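You operate a simulated robot arm through the tools that you are given. There is no shell and no other tool. Be economical: measure what you need, move in short steps, check, and stop when the job is done.

You are at the controls of a simulated robot arm. One attempt, no reset.

## Task
Cap the four open pipe ends, each with the cap of its size.
Fine: press each cap home.
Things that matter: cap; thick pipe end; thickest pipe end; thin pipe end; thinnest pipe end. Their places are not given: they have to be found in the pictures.

It is judged by the outcome, as a careful person would: the job done as asked, and still so three seconds after it is handed in. It fails if anything else is knocked over, pushed out of place, dropped, spilled or broken. A push-on lid holds only when it is set on centred and level and pressed home; a screw cap is set on level and turned clockwise until tight.

## Robot
A 6-joint arm with a two-finger parallel gripper, fixed in place. Base frame: the origin is at the foot of the arm, x ahead of it, y to its left, z up; the work surface is at about z = 58. Lengths are in cm, angles in rad, forces in N, time in s.
With the tool pointing down near the work surface it reaches from about 14 to 64 cm from the base axis. Its first joint turns from -1.152 to 1.152 rad. Payload 2.9 kg.
Tool frame: the origin (TCP) lies between the finger pads and is the grasp point; the fingertips stand 3 cm ahead of it; z points along the fingers, y is the line along which they close. The gripper opens to 11 cm. The fingers are 2 cm wide and 1 cm thick; the gripper's body (4.8 by 11.2 cm) begins 5.5 cm behind the TCP.
Orientation is told as [roll, pitch, yaw] about the base's x, y, z axes, in that order, counted from this pose: with the fingers straight down and closing along the base's y, the tool's x points along the base's -x, its y along +y and its z along -z.

## Interface
- The arm moves only by the tool nudge_tool. Its arguments are lists of equal length, an entry for each row: "delta_pos": the shift along the tool's x, y, z in cm, a list of three; "rot": the turn, a rotation vector about the tool's x, y, z in rad, a list of three; "gripper": the opening in per cent of the stroke, from 0 (shut) to 100 (fully open). In form: {"delta_pos": [[x, y, z], ...], "rot": [[rx, ry, rz], ...], "gripper": [gripper, ...]}. A call has 1 to 12 rows; each row shifts and turns the commanded pose from where the row before left it, along the tool's axes as they then stand. Rows are played at 5 a second. More than 5 cm and 0.15 rad between two rows, or a gripper value outside its range, and nothing of the call is played. Where a pose cannot be reached the arm comes as near as it can. A force on the tool above 40 N (or 10 N above the force at the start of the call, whichever is more), or a blocked arm, ends the call early, and 0.2 s more pass. The fingers move at their own pace (about 10.8 cm/s each) and stop on an object; they squeeze with about 43 N. The grip force told is the motor's: it shows also when the fingers shut on nothing. Time passes only in rows, and 0.2 s behind the last, so rows that do not move let the fingers close. It gives the time, the measured TCP pose, the force on the tool (base axes), the opening and the grip force at its end, in the units of the frame above (readings bear some noise), with the torque about the TCP (base axes, N m) and any sound that the robot's microphone picked up, and new pictures: "pictures" is both (left out), scene, wrist or none.
- Cameras (640 x 400 px; columns grow to the right, rows downward): "scene" is fixed at [6.97, 43.24, 137.27]; the picture's right is [-0.81, -0.59, 0.00], its down [-0.39, 0.53, -0.75] and it looks along [0.44, -0.61, -0.66] (base axes); focal length 361 px, centre (320, 200). "wrist" rides on the gripper at [7.3, 1.7, -10.3] in the tool frame; the picture's right is [-0.23, 0.97, 0.00], its down [-0.76, -0.18, -0.62] and it looks along [-0.61, -0.14, 0.78] (tool axes); focal length 222 px, centre (320, 200).
- measure_at(camera, pixels): for up to 12 pixels [column, row] of the newest picture of that camera ("zoom" is the newest enlarged one), the place [x, y, z] in the base frame of the surface seen there, good to about 0.3 cm. The clock stands still meanwhile.
- enlarge(camera, box): a new picture of the part [left, top, right, bottom] of that camera's present view, enlarged. The clock stands still meanwhile.
- finish_job(): hands the job in; it is judged then, once.

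Work in short steps. Measure before you move; look again where a grasp or a placing could have gone wrong, and mend it. You have 80 turns and 200 pictures in all, those below and enlarged ones among them. Open the gripper and draw the arm clear of the work before you hand the job in, unless the task says otherwise; then end with one line.

The tools are called by a JSON object that holds its "api" and its "payload". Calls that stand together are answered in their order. nudge_tool: Moves the arm, as the interface text tells. Its arguments: {"type":"object","properties":{"delta_pos":{"type":"array","items":{"type":"array","items":{"type":"number"}}},"rot":{"type":"array","items":{"type":"array","items":{"type":"number"}}},"gripper":{"type":"array","items":{"type":"number"}},"pictures":{"type":"string","enum":["both","scene","wrist","none"]}},"required":["delta_pos","rot","gripper"]} The other tools are called the same way: measure_at (camera, pixels) gives the place of the surface under pixels of a picture; enlarge (camera, box) takes an enlarged picture of a part of a camera's view; finish_job () hands the job in.

At the start:

```text
t: 0.0
eef_pos: [35.85, -20.9, 90.53]
ee_rot: [0.001, 0.0, -0.001]
ft_force: [-0.3, 0.6, -0.2]
moment: [0.0, 0.04, 0.05]
finger_gap: 11.0
grasp_force: 0.1
```

scene: 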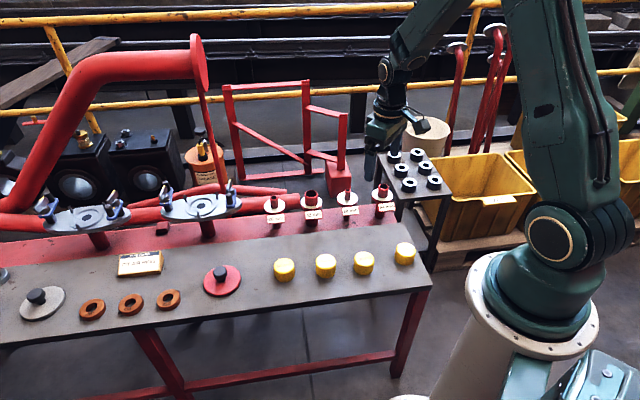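
wrist: 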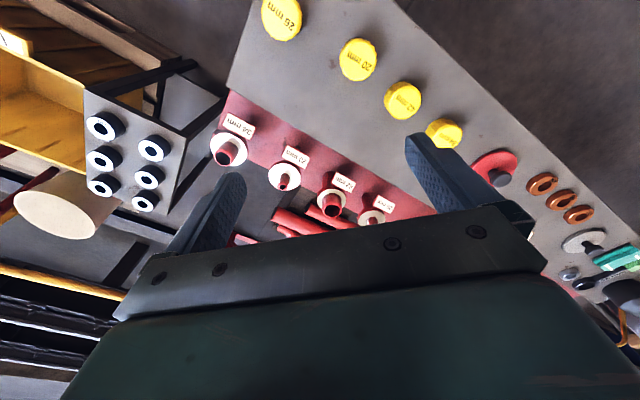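

I see four yellow caps on the bench (scene ~ (284,268), (325,264), (363,262), (405,252)) and four red pipe ends with labels. I'll enlarge both areas to read the sizes.

{"api": "enlarge", "payload": {"camera": "scene", "box": [250, 170, 410, 270]}}

{"api": "enlarge", "payload": {"camera": "wrist", "box": [200, 100, 400, 225]}}

{"api": "enlarge", "payload": {"camera": "wrist", "box": [240, 0, 480, 150]}}

{"api": "enlarge", "payload": {"camera": "scene", "box": [260, 220, 440, 332]}}

```text
4.00 times, centred on (330, 220) of scene
```

zoom: 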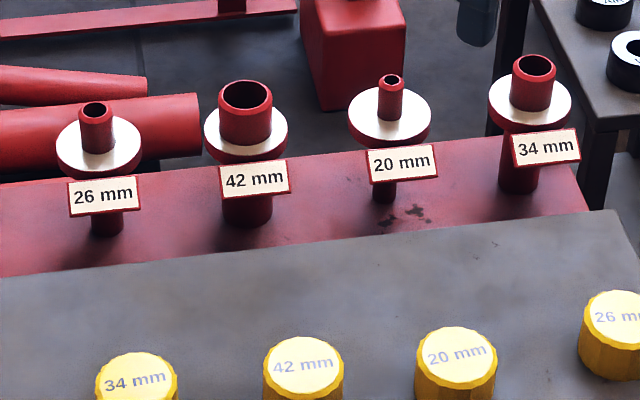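

```text
3.20 times, centred on (300, 162) of wrist
```

zoom: 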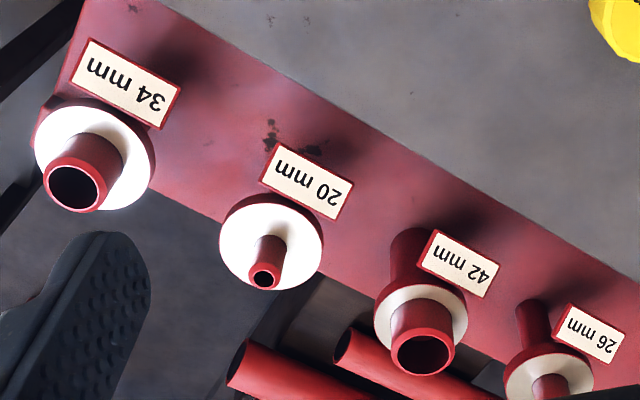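

```text
2.67 times, centred on (360, 75) of wrist
```

zoom: 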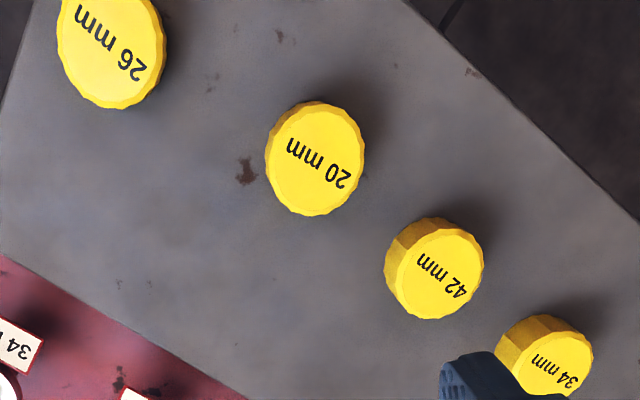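

```text
3.56 times, centred on (350, 276) of scene
```

zoom: 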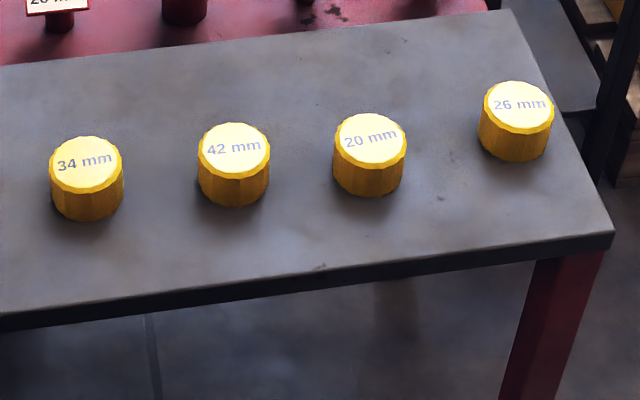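

The labels pair the caps and pipes: caps 34, 42, 20, 26 from left to right, pipes 26, 42, 20, 34. I'll measure the cap tops and cap edges in the zoom (centres (86,163), (234,149), (370,140), (518,106)).

{"api": "measure_at", "payload": {"camera": "zoom", "pixels": [[86, 163], [234, 149], [370, 140], [518, 106], [52, 163], [120, 163], [86, 140], [86, 190], [200, 149], [268, 149], [300, 180], [430, 170]]}}

{"api": "enlarge", "payload": {"camera": "scene", "box": [258, 175, 330, 220]}}

```text
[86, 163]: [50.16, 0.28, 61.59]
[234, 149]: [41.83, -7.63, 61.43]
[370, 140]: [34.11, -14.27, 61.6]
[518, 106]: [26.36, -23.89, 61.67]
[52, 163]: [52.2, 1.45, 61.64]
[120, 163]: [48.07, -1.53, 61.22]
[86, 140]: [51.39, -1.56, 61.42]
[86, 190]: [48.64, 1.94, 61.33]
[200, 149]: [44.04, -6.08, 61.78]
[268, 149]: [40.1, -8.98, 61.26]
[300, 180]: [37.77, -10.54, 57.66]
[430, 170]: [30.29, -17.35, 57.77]
```

```text
8.89 times, centred on (294, 198) of scene
```

zoom: 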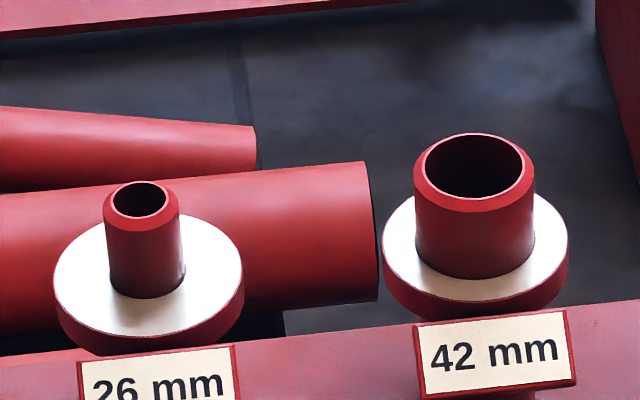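

Now measuring the rims and flanges of the 26 and 42 pipes.

{"api": "measure_at", "payload": {"camera": "zoom", "pixels": [[110, 198], [173, 198], [140, 218], [138, 184], [421, 172], [528, 172], [474, 203], [474, 136], [75, 280], [225, 280], [400, 240], [552, 240]]}}

{"api": "enlarge", "payload": {"camera": "scene", "box": [330, 170, 402, 215]}}

```text
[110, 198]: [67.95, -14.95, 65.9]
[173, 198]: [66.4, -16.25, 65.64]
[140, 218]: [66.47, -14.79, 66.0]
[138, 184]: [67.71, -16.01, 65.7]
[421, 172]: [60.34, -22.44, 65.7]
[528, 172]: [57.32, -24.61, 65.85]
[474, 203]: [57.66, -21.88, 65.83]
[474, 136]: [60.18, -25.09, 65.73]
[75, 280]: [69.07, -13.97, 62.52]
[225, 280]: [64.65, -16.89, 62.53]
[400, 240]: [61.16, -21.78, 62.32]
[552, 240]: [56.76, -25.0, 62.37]
```

```text
8.89 times, centred on (366, 192) of scene
```

zoom: 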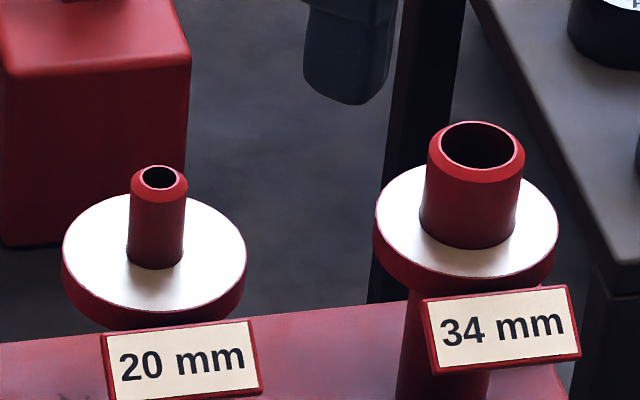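

{"api": "measure_at", "payload": {"camera": "zoom", "pixels": [[133, 180], [184, 180], [159, 193], [159, 168], [432, 155], [521, 155], [477, 175], [477, 124], [80, 240], [230, 240], [500, 300], [180, 330]]}}

{"api": "enlarge", "payload": {"camera": "scene", "box": [265, 235, 345, 285]}}

{"api": "enlarge", "payload": {"camera": "scene", "box": [345, 235, 425, 285]}}

```text
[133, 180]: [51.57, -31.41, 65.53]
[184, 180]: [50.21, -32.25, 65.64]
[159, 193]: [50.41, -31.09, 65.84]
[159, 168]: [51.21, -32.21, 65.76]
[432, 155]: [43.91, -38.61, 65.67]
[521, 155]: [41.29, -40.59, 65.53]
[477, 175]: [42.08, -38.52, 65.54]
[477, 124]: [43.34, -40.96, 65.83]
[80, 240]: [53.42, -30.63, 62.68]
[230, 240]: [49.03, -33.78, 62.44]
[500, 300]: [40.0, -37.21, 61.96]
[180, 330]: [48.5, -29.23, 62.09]
```

```text
8.00 times, centred on (305, 260) of scene
```

zoom: 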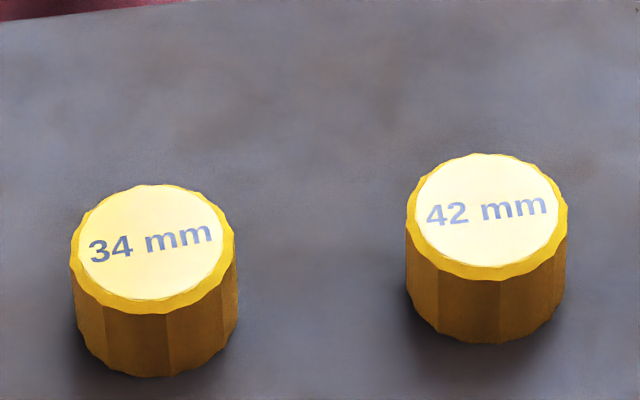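

```text
8.00 times, centred on (385, 260) of scene
```

zoom: 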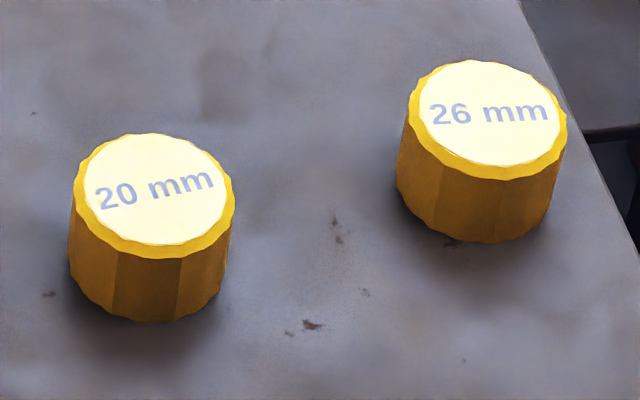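

{"api": "measure_at", "payload": {"camera": "zoom", "pixels": [[154, 196], [80, 196], [230, 196], [154, 140], [154, 252], [486, 120], [412, 120], [560, 120], [486, 66], [486, 174]]}}

{"api": "enlarge", "payload": {"camera": "scene", "box": [265, 235, 345, 285]}}

```text
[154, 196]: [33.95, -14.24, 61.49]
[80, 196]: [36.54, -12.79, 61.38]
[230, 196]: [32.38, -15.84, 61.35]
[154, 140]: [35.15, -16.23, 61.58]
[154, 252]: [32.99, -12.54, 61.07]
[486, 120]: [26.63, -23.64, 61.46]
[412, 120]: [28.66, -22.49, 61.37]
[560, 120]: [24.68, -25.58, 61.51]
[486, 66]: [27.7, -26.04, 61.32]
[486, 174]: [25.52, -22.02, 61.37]
```

```text
8.00 times, centred on (305, 260) of scene
```

zoom: 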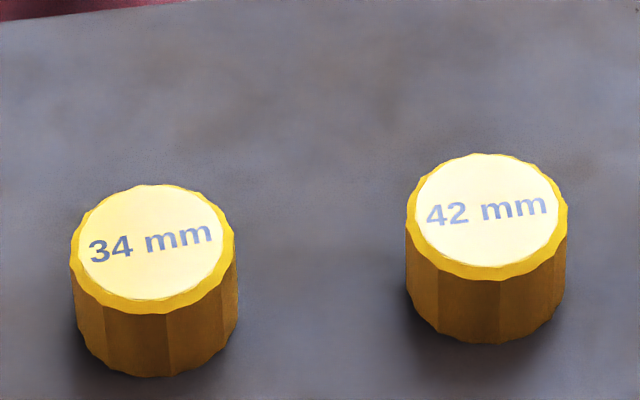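

{"api": "measure_at", "payload": {"camera": "zoom", "pixels": [[154, 249], [80, 249], [230, 249], [154, 192], [154, 306], [487, 217], [413, 217], [561, 217], [487, 160], [487, 274]]}}

```text
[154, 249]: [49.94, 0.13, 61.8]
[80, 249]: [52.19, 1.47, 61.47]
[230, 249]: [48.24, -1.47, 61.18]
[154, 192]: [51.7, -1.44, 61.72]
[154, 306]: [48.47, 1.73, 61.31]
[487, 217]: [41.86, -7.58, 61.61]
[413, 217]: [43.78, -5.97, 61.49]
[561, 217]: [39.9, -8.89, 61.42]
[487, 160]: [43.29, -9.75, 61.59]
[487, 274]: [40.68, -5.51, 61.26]
```

Centres are estimated: caps 20 (34.2,-14.3), 26 (26.6,-23.9), 42 (41.9,-7.55), 34 (50.1,0.1), and pipes on an even row with rim z≈65.8. I begin with the 20 mm cap and move to hover above it.

{"api": "nudge_tool", "payload": {"delta_pos": [[0.33, 1.314, 3.7], [0.33, 1.314, 3.7], [0.33, 1.314, 3.7], [0.33, 1.314, 3.7], [0.33, 1.314, 3.7], [0, 0, 0]], "rot": [[0, 0, 0], [0, 0, 0], [0, 0, 0], [0, 0, 0], [0, 0, 0], [0, 0, 0]], "gripper": [65, 65, 65, 65, 65, 65]}}

```text
t: 1.4
eef_pos: [34.14, -14.24, 71.84]
ee_rot: [0.001, -0.001, 0.002]
ft_force: [-0.4, 0.3, -0.5]
moment: [-0.01, 0.0, -0.03]
finger_gap: 7.12
grasp_force: 0.1
```

scene: 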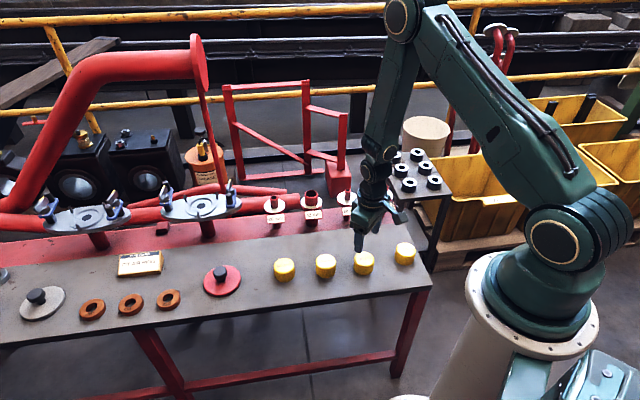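
wrist: 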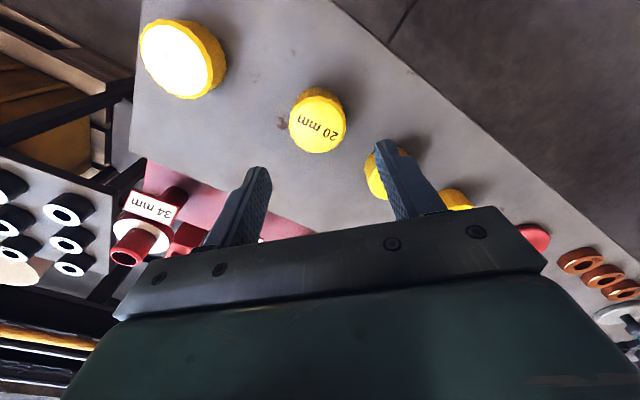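

The 20 cap sits between the fingers at wrist (317,121). I'll cross-check its centre from this view.

{"api": "measure_at", "payload": {"camera": "wrist", "pixels": [[317, 123], [294, 123], [340, 123], [317, 98], [317, 148]]}}

{"api": "enlarge", "payload": {"camera": "wrist", "box": [270, 75, 366, 135]}}

```text
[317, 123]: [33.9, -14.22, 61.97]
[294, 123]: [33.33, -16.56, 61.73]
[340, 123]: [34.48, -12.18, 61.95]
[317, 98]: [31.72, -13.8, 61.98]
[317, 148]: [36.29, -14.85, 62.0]
```

```text
6.67 times, centred on (318, 105) of wrist
```

zoom: 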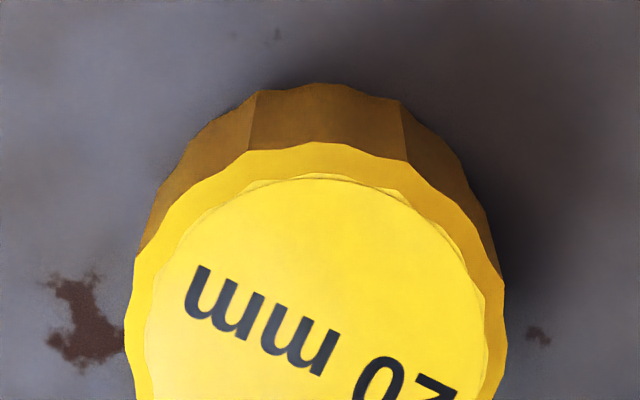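

Agreement within ~0.15 cm. I descend to z≈61.2 (tips just above the bench) and close.

{"api": "nudge_tool", "payload": {"delta_pos": [[0.05, -0.05, 4], [0, 0, 4], [0, 0, 2.6], [0, 0, 0], [0, 0, 0], [0, 0, 0], [0, 0, 0]], "rot": [[0, 0, 0], [0, 0, 0], [0, 0, 0], [0, 0, 0], [0, 0, 0], [0, 0, 0], [0, 0, 0]], "gripper": [65, 65, 65, 65, 0, 0, 0]}}

```text
t: 3.0
eef_pos: [34.06, -14.3, 61.41]
ee_rot: [-0.001, 0.001, 0.001]
ft_force: [0.3, -0.5, -0.3]
moment: [0.03, -0.02, 0.0]
finger_gap: 5.4
grasp_force: 42.9
```

scene: 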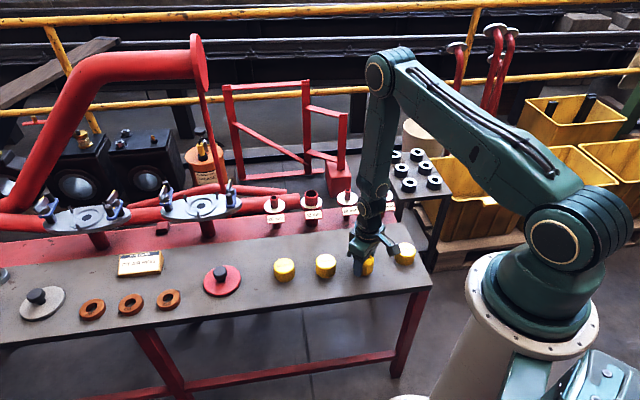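
wrist: 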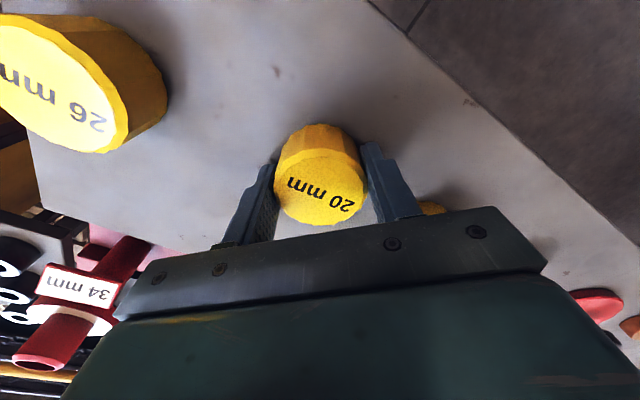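

Gripped (gap 5.4). I check where the cap centre lies relative to the TCP.

{"api": "measure_at", "payload": {"camera": "wrist", "pixels": [[320, 187], [320, 152], [320, 156], [320, 222], [282, 187], [358, 187]]}}

{"api": "enlarge", "payload": {"camera": "wrist", "box": [256, 115, 384, 235]}}

```text
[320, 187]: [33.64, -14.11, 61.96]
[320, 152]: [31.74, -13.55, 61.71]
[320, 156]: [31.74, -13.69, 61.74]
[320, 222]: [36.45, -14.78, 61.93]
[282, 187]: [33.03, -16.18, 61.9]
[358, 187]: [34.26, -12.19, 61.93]
```

```text
3.33 times, centred on (320, 175) of wrist
```

zoom: 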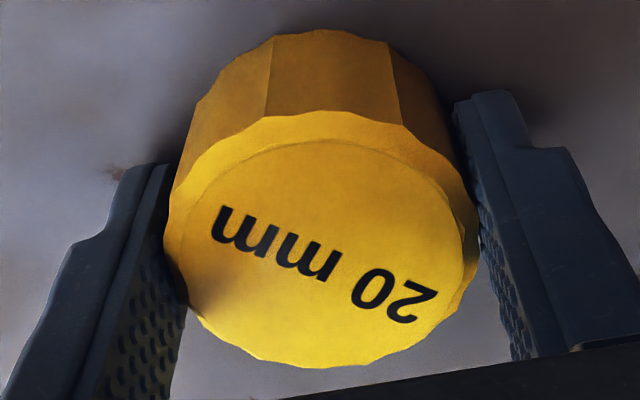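

Cap centre ≈ (34.1,-14.3), so it is centred on the TCP. I lift and carry it above the 20 mm pipe at (50.8,-31.63).

{"api": "nudge_tool", "payload": {"delta_pos": [[0, 0, -4.5], [0, 0, -4.5], [0, 0, -4.0], [-2.79, -2.888, 0], [-2.79, -2.888, 0], [-2.79, -2.888, 0], [-2.79, -2.888, 0], [-2.79, -2.888, 0], [-2.79, -2.888, 0], [0, 0, 0], [0, 0, 0]], "rot": [[0, 0, 0], [0, 0, 0], [0, 0, 0], [0, 0, 0], [0, 0, 0], [0, 0, 0], [0, 0, 0], [0, 0, 0], [0, 0, 0], [0, 0, 0], [0, 0, 0]], "gripper": [0, 0, 0, 0, 0, 0, 0, 0, 0, 0, 0]}}

```text
t: 5.4
eef_pos: [50.79, -31.61, 74.31]
ee_rot: [0.001, 0.002, -0.001]
ft_force: [-0.5, 0.6, -1.5]
moment: [0.02, -0.01, -0.01]
finger_gap: 5.4
grasp_force: 43.5
```

scene: 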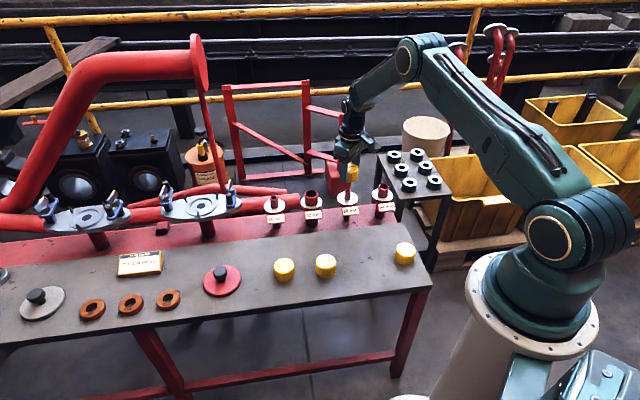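
wrist: 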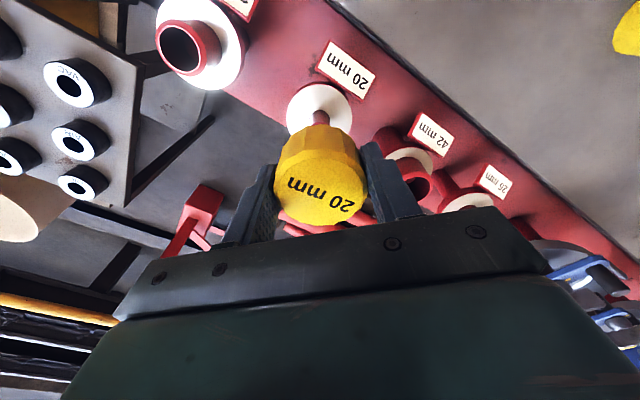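

Held securely. I lower to just above the rim (cap bottom ~66.2) and inspect the alignment.

{"api": "nudge_tool", "payload": {"delta_pos": [[0, 0, 2.2], [0, 0, 2.2], [0, 0, 0]], "rot": [[0, 0, 0], [0, 0, 0], [0, 0, 0]], "gripper": [0, 0, 0], "pictures": "none"}}

{"api": "enlarge", "payload": {"camera": "scene", "box": [314, 155, 394, 205]}}

{"api": "enlarge", "payload": {"camera": "wrist", "box": [256, 70, 416, 170]}}

```text
t: 6.2
eef_pos: [50.77, -31.78, 69.99]
ee_rot: [-0.001, 0.0, -0.001]
ft_force: [-0.1, -0.4, 0.5]
moment: [-0.04, 0.03, -0.02]
finger_gap: 5.4
grasp_force: 43.1
```

```text
8.00 times, centred on (354, 180) of scene
```

zoom: 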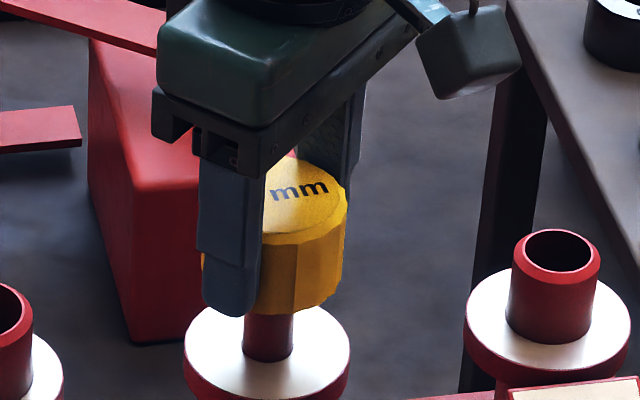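

```text
4.00 times, centred on (336, 120) of wrist
```

zoom: 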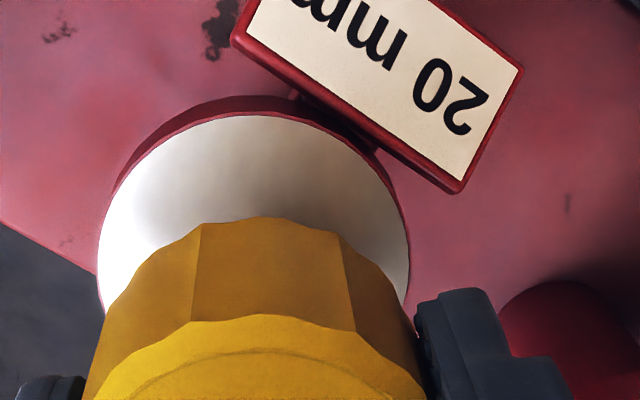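

Scene zoom shows the cap axis lining up with the pipe (the cap's slanted centreline leads to x≈268, the pipe is at 268). I lower gently, watching force.

{"api": "nudge_tool", "payload": {"delta_pos": [[0, 0, 0.5], [0, 0, 0.5], [0, 0, 0.5], [0, 0, 0.5]], "rot": [[0, 0, 0], [0, 0, 0], [0, 0, 0], [0, 0, 0]], "gripper": [0, 0, 0, 0], "pictures": "none"}}

{"api": "enlarge", "payload": {"camera": "scene", "box": [314, 155, 394, 205]}}

```text
t: 7.2
eef_pos: [50.86, -31.71, 67.92]
ee_rot: [0.0, 0.0, 0.001]
ft_force: [-0.1, 0.0, -0.3]
moment: [-0.01, 0.01, -0.01]
finger_gap: 5.38
grasp_force: 43.4
```

```text
8.00 times, centred on (354, 180) of scene
```

zoom: 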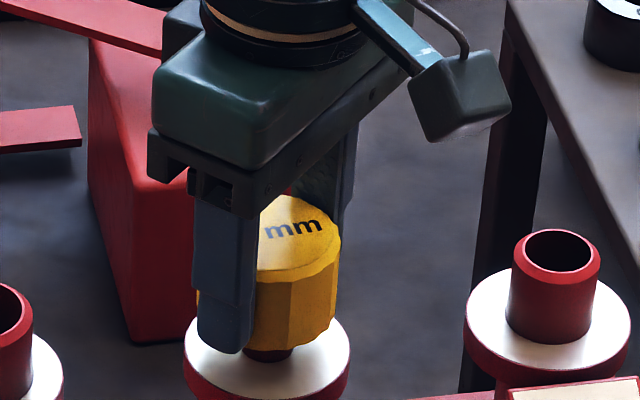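

No force and the cap is already over the rim. I continue down until it meets resistance.

{"api": "nudge_tool", "payload": {"delta_pos": [[0, 0, 0.4], [0, 0, 0.4], [0, 0, 0.4], [0, 0, 0.3], [0, 0, 0.3], [0, 0, 0.3], [0, 0, 0.3], [0, 0, 0.3], [0, 0, 0.3]], "rot": [[0, 0, 0], [0, 0, 0], [0, 0, 0], [0, 0, 0], [0, 0, 0], [0, 0, 0], [0, 0, 0], [0, 0, 0], [0, 0, 0]], "gripper": [0, 0, 0, 0, 0, 0, 0, 0, 0], "pictures": "none"}}

{"api": "enlarge", "payload": {"camera": "scene", "box": [314, 155, 394, 205]}}

```text
t: 9.1
eef_pos: [51.15, -31.8, 65.49]
ee_rot: [-0.003, -0.005, 0.0]
ft_force: [-5.2, 0.9, 6.7]
moment: [0.16, -0.17, 0.15]
finger_gap: 5.4
grasp_force: 42.7
heard: snap
stopped in row 9: the force on the tool passed its limit at 49 N (the readings are from after the stop); the commanded pose is now the measured one
```

```text
8.00 times, centred on (354, 180) of scene
```

zoom: 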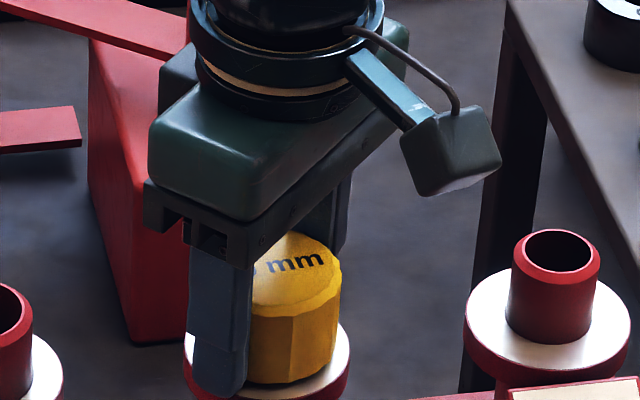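

A snap was heard and the cap looks seated. I release and rise, then inspect.

{"api": "nudge_tool", "payload": {"delta_pos": [[0, 0, -0.1], [0, 0, 0], [0, 0, -3], [0, 0, -4], [0, 0, -4]], "rot": [[0, 0, 0], [0, 0, 0], [0, 0, 0], [0, 0, 0], [0, 0, 0]], "gripper": [65, 65, 65, 65, 65]}}

{"api": "enlarge", "payload": {"camera": "scene", "box": [314, 155, 394, 205]}}

```text
t: 10.3
eef_pos: [51.02, -31.53, 76.6]
ee_rot: [-0.003, -0.006, 0.001]
ft_force: [-0.6, -0.4, 0.3]
moment: [-0.02, -0.02, 0.0]
finger_gap: 7.16
grasp_force: 0.2
```

scene: 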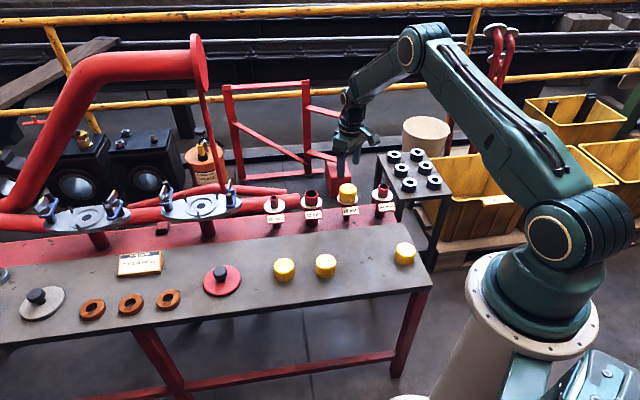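
wrist: 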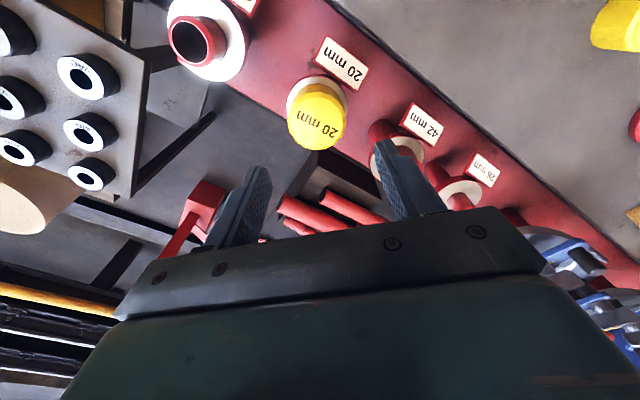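

```text
8.00 times, centred on (354, 180) of scene
```

zoom: 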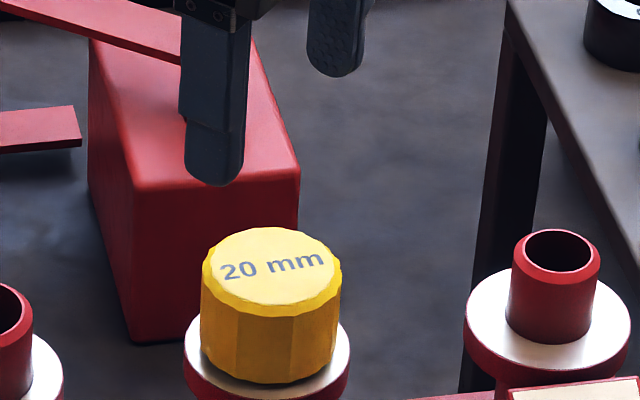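

{"api": "measure_at", "payload": {"camera": "zoom", "pixels": [[271, 272], [212, 272], [332, 272], [271, 235], [271, 308], [557, 235], [557, 282], [520, 258], [594, 258]]}}

```text
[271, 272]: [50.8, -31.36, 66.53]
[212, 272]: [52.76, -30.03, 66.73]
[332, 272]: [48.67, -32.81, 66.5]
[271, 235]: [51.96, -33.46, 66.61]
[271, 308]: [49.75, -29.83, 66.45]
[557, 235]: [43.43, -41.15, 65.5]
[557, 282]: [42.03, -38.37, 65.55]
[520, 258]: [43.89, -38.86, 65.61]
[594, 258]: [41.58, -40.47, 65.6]
```

Cap 20 is level at top z≈66.56 and centred on its pipe. Next I go to the 34 mm cap at (50.1,0.1).

{"api": "nudge_tool", "payload": {"delta_pos": [[0.115, 3.954, 0], [0.115, 3.954, 0], [0.115, 3.954, 0], [0.115, 3.954, 0], [0.115, 3.954, 0], [0.115, 3.954, 0], [0.115, 3.954, 0], [0.115, 3.954, 0], [0, 0, 4.5], [0, 0, 0]], "rot": [[0, 0, 0], [0.003, -0.006, 0], [0, 0, 0], [0, 0, 0], [0, 0, 0], [0, 0, 0], [0, 0, 0], [0, 0, 0], [0, 0, 0], [0, 0, 0]], "gripper": [65, 65, 65, 65, 65, 65, 65, 65, 65, 65], "pictures": "wrist"}}

{"api": "enlarge", "payload": {"camera": "wrist", "box": [240, 75, 400, 175]}}

```text
t: 12.5
eef_pos: [50.2, -0.3, 72.03]
ee_rot: [-0.007, -0.013, -0.001]
ft_force: [-0.5, -0.2, -0.5]
moment: [0.0, 0.0, 0.03]
finger_gap: 7.15
grasp_force: 0.1
```

wrist: 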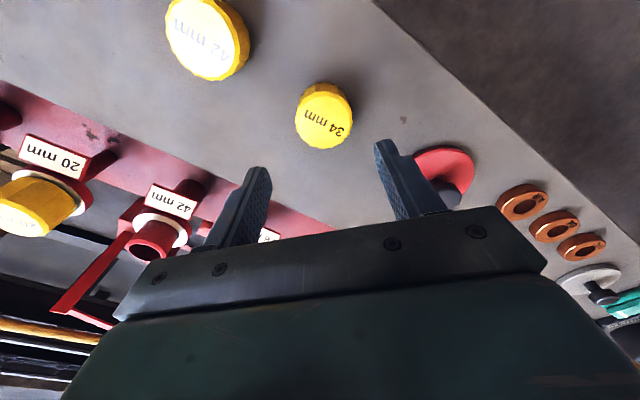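

```text
4.00 times, centred on (320, 125) of wrist
```

zoom: 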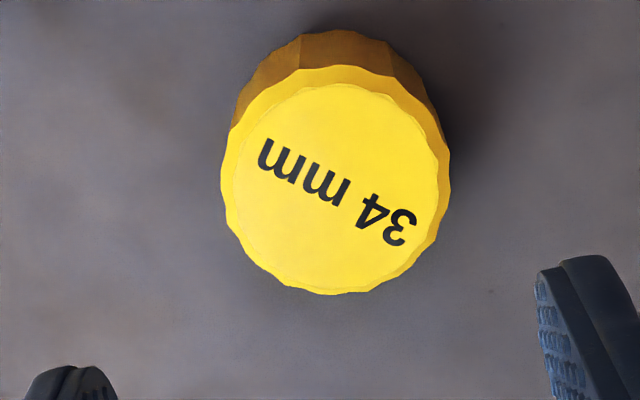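

The previous tilt correction had the wrong sign (rot -0.007,-0.013); I'll correct it. First measure the 34 cap (zoom centre (335,180)).

{"api": "measure_at", "payload": {"camera": "zoom", "pixels": [[335, 180], [232, 180], [440, 180], [335, 74], [335, 286]]}}

{"api": "nudge_tool", "payload": {"delta_pos": [[0, 0, 0], [0, 0, 0]], "rot": [[-0.007, 0.013, 0.001], [0, 0, 0]], "gripper": [65, 65], "pictures": "none"}}

```text
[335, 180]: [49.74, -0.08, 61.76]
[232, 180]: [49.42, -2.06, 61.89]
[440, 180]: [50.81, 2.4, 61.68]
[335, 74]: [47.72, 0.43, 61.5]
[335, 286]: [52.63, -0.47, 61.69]
```

```text
t: 13.1
eef_pos: [50.12, -0.38, 71.93]
ee_rot: [0.0, 0.002, 0.001]
ft_force: [0.1, 0.1, -0.9]
moment: [0.02, 0.01, 0.02]
finger_gap: 7.16
grasp_force: 0.2
```

Rotation level again. Cap centre ≈ (50.1,0.1): shift +0.42 in y, descend and grip.

{"api": "nudge_tool", "payload": {"delta_pos": [[0.03, 0.42, 3], [0, 0, 4], [0, 0, 3.5], [0, 0, 0], [0, 0, 0], [0, 0, 0], [0, 0, 0]], "rot": [[0, 0, 0], [0, 0, 0], [0, 0, 0], [0, 0, 0], [0, 0, 0], [0, 0, 0], [0, 0, 0]], "gripper": [65, 65, 65, 65, 0, 0, 0], "pictures": "wrist"}}

{"api": "enlarge", "payload": {"camera": "wrist", "box": [256, 115, 384, 235]}}

```text
t: 14.7
eef_pos: [50.11, -0.0, 61.71]
ee_rot: [-0.002, 0.001, 0.001]
ft_force: [-0.2, 0.1, 0.6]
moment: [0.0, 0.04, 0.0]
finger_gap: 5.3
grasp_force: 43.1
```

wrist: 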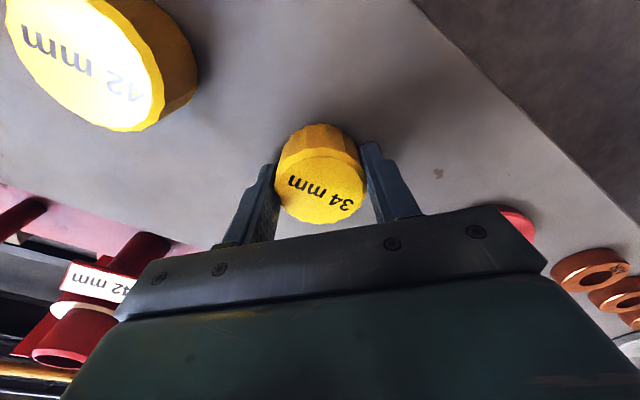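

```text
3.33 times, centred on (320, 175) of wrist
```

zoom: 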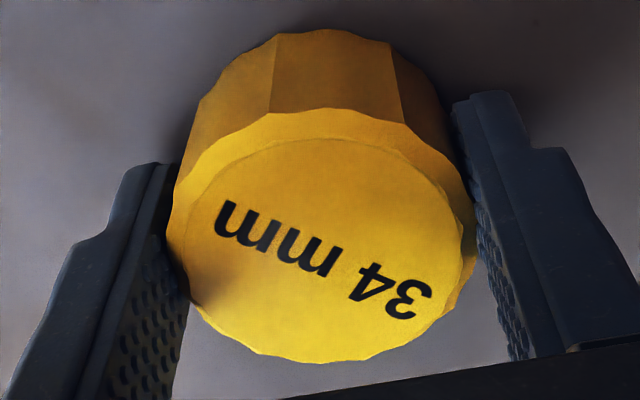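

Gripped well. I lift and carry it above the 34 mm pipe at (42.7,-39.7); I also measure the ring stand near there for clearance.

{"api": "measure_at", "payload": {"camera": "scene", "pixels": [[393, 154], [400, 169], [408, 184], [434, 181]]}}

{"api": "nudge_tool", "payload": {"delta_pos": [[0, 0, -4.5], [0, 0, -4.5], [0, 0, -4.0], [0.822, -4.41, 0], [0.822, -4.41, 0], [0.822, -4.41, 0], [0.822, -4.41, 0], [0.822, -4.41, 0], [0.822, -4.41, 0], [0.822, -4.41, 0]], "rot": [[0, 0, 0], [0, 0, 0], [0, 0, 0], [0, 0, 0], [0, 0, 0], [0, 0, 0], [0, 0, 0], [0, 0, 0], [0, 0, 0], [0, 0, 0]], "gripper": [0, 0, 0, 0, 0, 0, 0, 0, 0, 0], "pictures": "none"}}

```text
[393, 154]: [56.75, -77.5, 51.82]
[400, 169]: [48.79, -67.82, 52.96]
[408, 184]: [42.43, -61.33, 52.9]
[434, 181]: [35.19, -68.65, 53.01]
```

```text
t: 16.9
eef_pos: [43.86, -30.61, 74.43]
ee_rot: [-0.002, 0.002, -0.001]
ft_force: [-0.4, 0.7, 0.3]
moment: [0.01, 0.0, 0.0]
finger_gap: 5.3
grasp_force: 43.0
```

{"api": "nudge_tool", "payload": {"delta_pos": [[0.822, -4.41, 0], [0.822, -4.41, 0], [0, 0, 2], [0, 0, 2], [0, 0, 0], [0, 0, 0]], "rot": [[0, 0, 0], [0, 0, 0], [0, 0, 0], [0, 0, 0], [0, 0, 0], [0, 0, 0]], "gripper": [0, 0, 0, 0, 0, 0], "pictures": "wrist"}}

{"api": "enlarge", "payload": {"camera": "scene", "box": [344, 155, 424, 205]}}

```text
t: 18.3
eef_pos: [42.64, -39.36, 70.42]
ee_rot: [0.0, 0.001, -0.001]
ft_force: [0.2, 0.0, -0.9]
moment: [0.0, 0.0, 0.01]
finger_gap: 5.34
grasp_force: 42.5
```

wrist: 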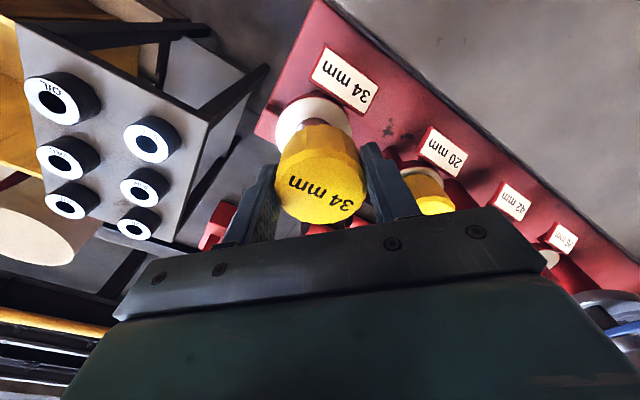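

```text
8.00 times, centred on (384, 180) of scene
```

zoom: 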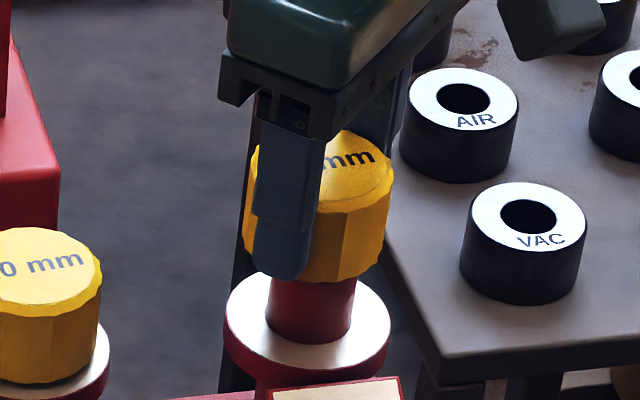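

TCP y is -39.36 while the pipe is at -39.68, and the zoom also shows the cap slightly left (~5 px). I shift -0.3 in y and lower.

{"api": "nudge_tool", "payload": {"delta_pos": [[-0.03, -0.3, 0], [0, 0, 0], [0, 0, 0.4], [0, 0, 0.4], [0, 0, 0.4], [0, 0, 0.4]], "rot": [[0, 0, 0], [0, 0, 0], [0, 0, 0], [0, 0, 0], [0, 0, 0], [0, 0, 0]], "gripper": [0, 0, 0, 0, 0, 0], "pictures": "none"}}

{"api": "enlarge", "payload": {"camera": "scene", "box": [344, 155, 424, 205]}}

```text
t: 19.7
eef_pos: [42.61, -39.75, 68.87]
ee_rot: [-0.001, 0.001, 0.0]
ft_force: [-0.3, 1.0, -0.5]
moment: [-0.02, 0.02, -0.02]
finger_gap: 5.33
grasp_force: 43.0
```

```text
8.00 times, centred on (384, 180) of scene
```

zoom: 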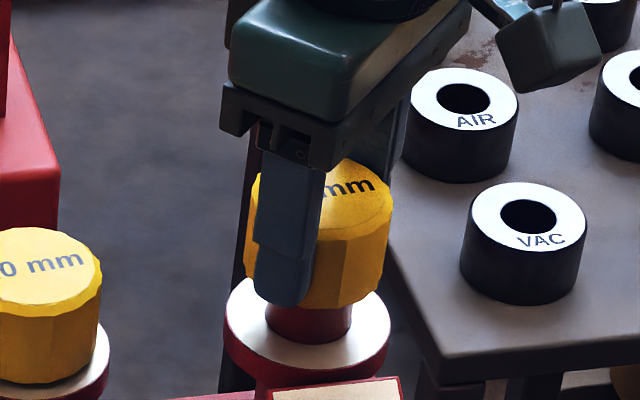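

No force, pipe entered. Continue down to the snap.

{"api": "nudge_tool", "payload": {"delta_pos": [[0, 0, 0.4], [0, 0, 0.4], [0, 0, 0.4], [0, 0, 0.3], [0, 0, 0.3], [0, 0, 0.3], [0, 0, 0.3], [0, 0, 0.3], [0, 0, 0.3], [0, 0, 0.3], [0, 0, 0.3]], "rot": [[0, 0, 0], [0, 0, 0], [0, 0, 0], [0, 0, 0], [0, 0, 0], [0, 0, 0], [0, 0, 0], [0, 0, 0], [0, 0, 0], [0, 0, 0], [0, 0, 0]], "gripper": [0, 0, 0, 0, 0, 0, 0, 0, 0, 0, 0], "pictures": "none"}}

{"api": "enlarge", "payload": {"camera": "scene", "box": [344, 155, 424, 205]}}

```text
t: 21.6
eef_pos: [42.49, -39.9, 66.53]
ee_rot: [0.0, 0.003, -0.004]
ft_force: [-5.1, 2.1, 7.7]
moment: [-0.1, -0.12, 0.23]
finger_gap: 5.32
grasp_force: 43.2
heard: snap
stopped in row 9: the force on the tool passed its limit at 48 N (the readings are from after the stop); the commanded pose is now the measured one
```

```text
8.00 times, centred on (384, 180) of scene
```

zoom: 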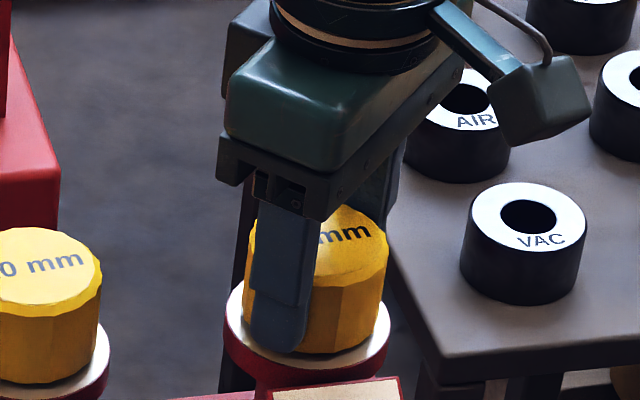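

Snap heard again. I release, rise and check it.

{"api": "nudge_tool", "payload": {"delta_pos": [[0, 0, -0.1], [0, 0, 0], [0, 0, -3], [0, 0, -4], [0, 0, -3]], "rot": [[0, 0, 0], [0, 0, 0], [0, 0, 0], [0, 0, 0], [0, 0, 0]], "gripper": [65, 65, 65, 65, 65], "pictures": "none"}}

{"api": "enlarge", "payload": {"camera": "scene", "box": [344, 155, 424, 205]}}

```text
t: 22.8
eef_pos: [42.55, -39.89, 76.73]
ee_rot: [-0.001, 0.003, -0.004]
ft_force: [-0.1, -0.4, 0.0]
moment: [0.01, 0.01, 0.0]
finger_gap: 7.13
grasp_force: 0.1
```

```text
8.00 times, centred on (384, 180) of scene
```

zoom: 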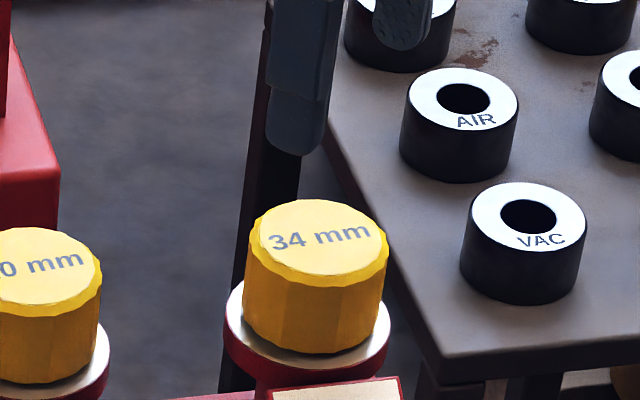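

{"api": "measure_at", "payload": {"camera": "zoom", "pixels": [[318, 243], [258, 243], [378, 243], [318, 206], [318, 278]]}}

{"api": "nudge_tool", "payload": {"delta_pos": [[0.08, 3.6, 0], [0.08, 3.6, 0], [0.08, 3.6, 0], [0.08, 3.6, 0], [0.08, 3.6, 0], [0.08, 3.6, 0], [0.08, 3.6, 0], [0.08, 3.6, 0], [0.08, 3.54, 0], [0, 0, 4.5], [0, 0, 0]], "rot": [[0, 0.003, 0.004], [0, 0, 0], [0, 0, 0], [0, 0, 0], [0, 0, 0], [0, 0, 0], [0, 0, 0], [0, 0, 0], [0, 0, 0], [0, 0, 0], [0, 0, 0]], "gripper": [65, 65, 65, 65, 65, 65, 65, 65, 65, 65, 65], "pictures": "wrist"}}

```text
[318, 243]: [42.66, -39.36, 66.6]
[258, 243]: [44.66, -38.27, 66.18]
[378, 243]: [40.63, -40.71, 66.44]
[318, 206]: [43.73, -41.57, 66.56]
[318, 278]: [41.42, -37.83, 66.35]
```

```text
t: 25.2
eef_pos: [42.32, -7.65, 72.05]
ee_rot: [0.0, 0.006, -0.008]
ft_force: [-0.3, -0.5, -0.3]
moment: [0.03, 0.0, 0.01]
finger_gap: 7.15
grasp_force: 0.2
```

wrist: 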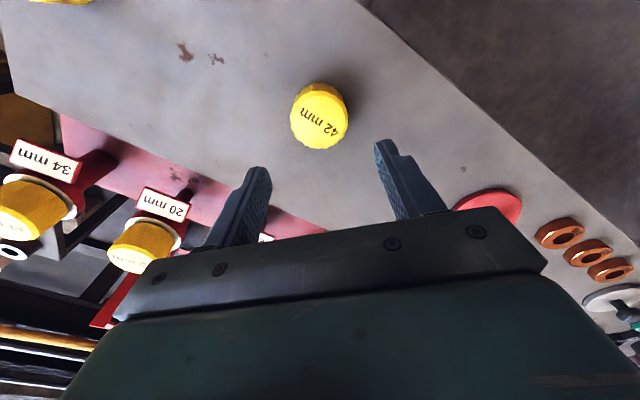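

Cap 34 is home (top 66.4–66.6, same as 20). Before lifting the 42 cap, I test whether the arm can reach its pipe (radius ≈63.5) upright, staying above the rim.

{"api": "nudge_tool", "payload": {"delta_pos": [[0, 0, -4], [-2.773, -2.653, 0], [-2.773, -2.653, 0], [-2.773, -2.653, 0], [-2.773, -2.653, 0], [-2.773, -2.653, 0], [-2.773, -2.653, 0], [0, 0, 3], [0, 0, 3], [0, 0, 0]], "rot": [[0, -0.006, -0.008], [0, 0, 0], [0, 0, 0], [0, 0, 0], [0, 0, 0], [0, 0, 0], [0, 0, 0], [0, 0, 0], [0, 0, 0], [0, 0, 0]], "gripper": [65, 65, 65, 65, 65, 65, 65, 65, 65, 65]}}

```text
t: 27.4
eef_pos: [59.04, -23.51, 70.06]
ee_rot: [0.002, 0.001, 0.001]
ft_force: [0.3, 0.1, 0.4]
moment: [-0.05, 0.02, -0.01]
finger_gap: 7.14
grasp_force: 0.1
```

scene: 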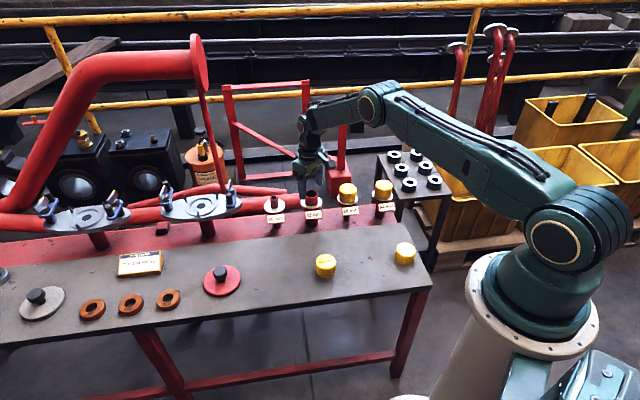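
wrist: 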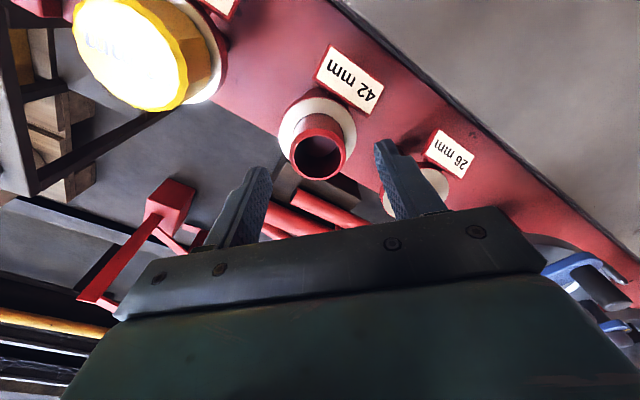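

Reached. I measure the 42 rim from here and also test the 26 pipe's reach (radius ≈69).

{"api": "measure_at", "payload": {"camera": "wrist", "pixels": [[292, 157], [345, 157], [318, 132], [318, 179]]}}

{"api": "nudge_tool", "payload": {"delta_pos": [[0, 0, -4], [-2.72, 2.69, 0], [-2.72, 2.69, 0], [-2.72, 2.69, 0], [0, 0, 0], [0, 0, 3], [0, 0, 0], [0, 0, 0]], "rot": [[0, 0, 0], [0, 0, 0], [0, 0, 0], [0, 0, 0], [0, 0, 0], [0, 0, 0], [0, 0, 0], [0, 0, 0]], "gripper": [65, 65, 65, 65, 65, 65, 65, 65]}}

```text
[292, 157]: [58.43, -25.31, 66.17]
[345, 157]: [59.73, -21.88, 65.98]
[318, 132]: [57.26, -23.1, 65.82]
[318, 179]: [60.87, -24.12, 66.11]
```

```text
t: 29.2
eef_pos: [65.01, -14.74, 71.57]
ee_rot: [0.002, -0.001, 0.0]
ft_force: [-0.1, 0.1, 0.2]
moment: [-0.04, -0.01, -0.02]
finger_gap: 7.18
grasp_force: 0.0
out of reach, approached as far as the arm can: row 4, 6
```

scene: 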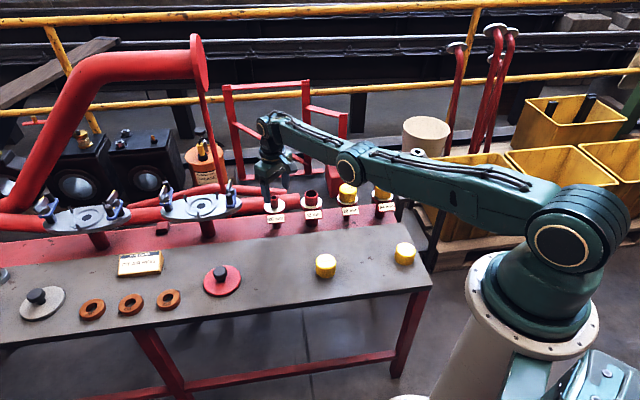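
wrist: 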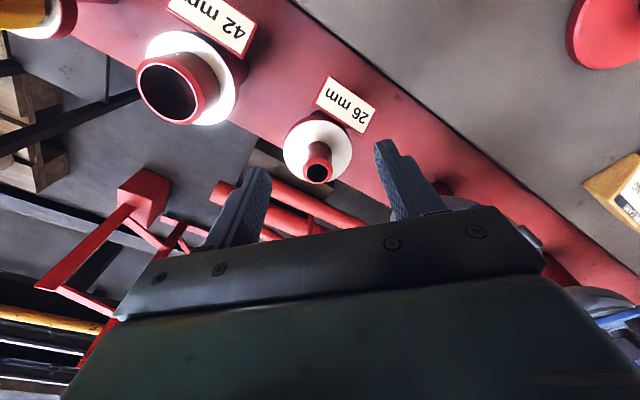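

The 26 pipe is ~2.4 cm out of reach upright. I measure its rim and test a 0.3 rad outward tilt (about tool y) to see if it becomes reachable.

{"api": "measure_at", "payload": {"camera": "wrist", "pixels": [[306, 171], [331, 171], [319, 160], [317, 183], [290, 150], [347, 150]]}}

{"api": "nudge_tool", "payload": {"delta_pos": [[0, 0, 0], [0, 0, 0], [0, 0, 0], [0, 0, 0]], "rot": [[0, -0.1, 0], [0, -0.1, 0], [0, -0.1, 0], [0, 0, 0]], "gripper": [65, 65, 65, 65], "pictures": "none"}}

```text
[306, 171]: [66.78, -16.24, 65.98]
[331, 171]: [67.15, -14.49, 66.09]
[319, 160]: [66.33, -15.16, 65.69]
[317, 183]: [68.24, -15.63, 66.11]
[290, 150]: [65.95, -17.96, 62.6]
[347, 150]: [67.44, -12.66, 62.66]
```

```text
t: 30.2
eef_pos: [69.23, -16.3, 69.48]
ee_rot: [0.003, -0.272, 0.001]
ft_force: [0.1, 0.6, 0.0]
moment: [0.0, -0.01, 0.02]
finger_gap: 7.14
grasp_force: 0.1
out of reach, approached as far as the arm can: row 1, 2, 3
```

Tilt makes radius 71 reachable, so I'll use a 0.3 rad tilted grasp for the 26 cap. I retract and level out first.

{"api": "nudge_tool", "payload": {"delta_pos": [[0, 0, -4], [4, 0, 0], [4, 0, 0], [0, 0, 0], [0, 0, 0]], "rot": [[0, 0, 0], [0, 0, 0], [0, 0.14, 0], [0, 0.14, 0], [0, 0, 0]], "gripper": [65, 65, 65, 65, 65], "pictures": "none"}}

```text
t: 31.4
eef_pos: [59.23, -16.09, 71.26]
ee_rot: [0.0, -0.018, 0.0]
ft_force: [0.1, -0.9, -0.9]
moment: [0.06, 0.01, 0.01]
finger_gap: 7.13
grasp_force: 0.0
```

{"api": "nudge_tool", "payload": {"delta_pos": [[0, 0, -1], [3.466, 1.708, 0], [3.466, 1.708, 0], [3.466, 1.708, 0], [3.466, 1.708, 0], [3.466, 1.708, 0], [0, 0, 0], [0, 0, 0]], "rot": [[0, 0.018, 0], [0, 0, 0], [0, 0, 0], [0, 0, 0], [0, 0, 0], [0, 0, 0], [0, 0, 0], [0, 0, 0]], "gripper": [65, 65, 65, 65, 65, 65, 65, 65], "pictures": "none"}}

{"api": "enlarge", "payload": {"camera": "wrist", "box": [240, 75, 400, 175]}}

```text
t: 33.2
eef_pos: [41.93, -7.33, 72.38]
ee_rot: [0.0, -0.004, 0.0]
ft_force: [1.1, 0.0, 0.5]
moment: [0.01, 0.0, -0.04]
finger_gap: 7.15
grasp_force: 0.3
```

```text
4.00 times, centred on (320, 125) of wrist
```

zoom: 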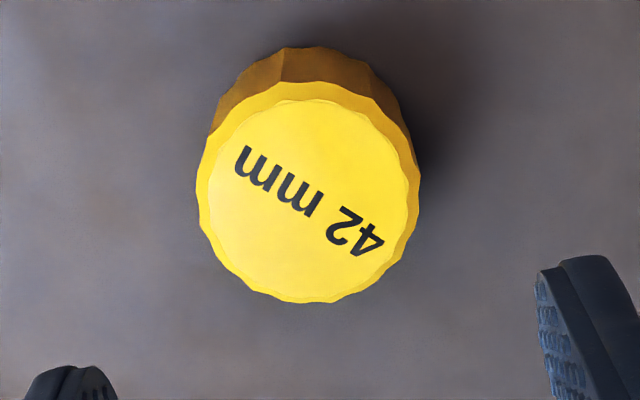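

{"api": "measure_at", "payload": {"camera": "zoom", "pixels": [[308, 192], [206, 192], [410, 192], [308, 90], [308, 294]]}}

```text
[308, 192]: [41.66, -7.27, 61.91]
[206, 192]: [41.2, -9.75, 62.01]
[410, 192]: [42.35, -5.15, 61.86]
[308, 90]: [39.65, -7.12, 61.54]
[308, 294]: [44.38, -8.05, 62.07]
```

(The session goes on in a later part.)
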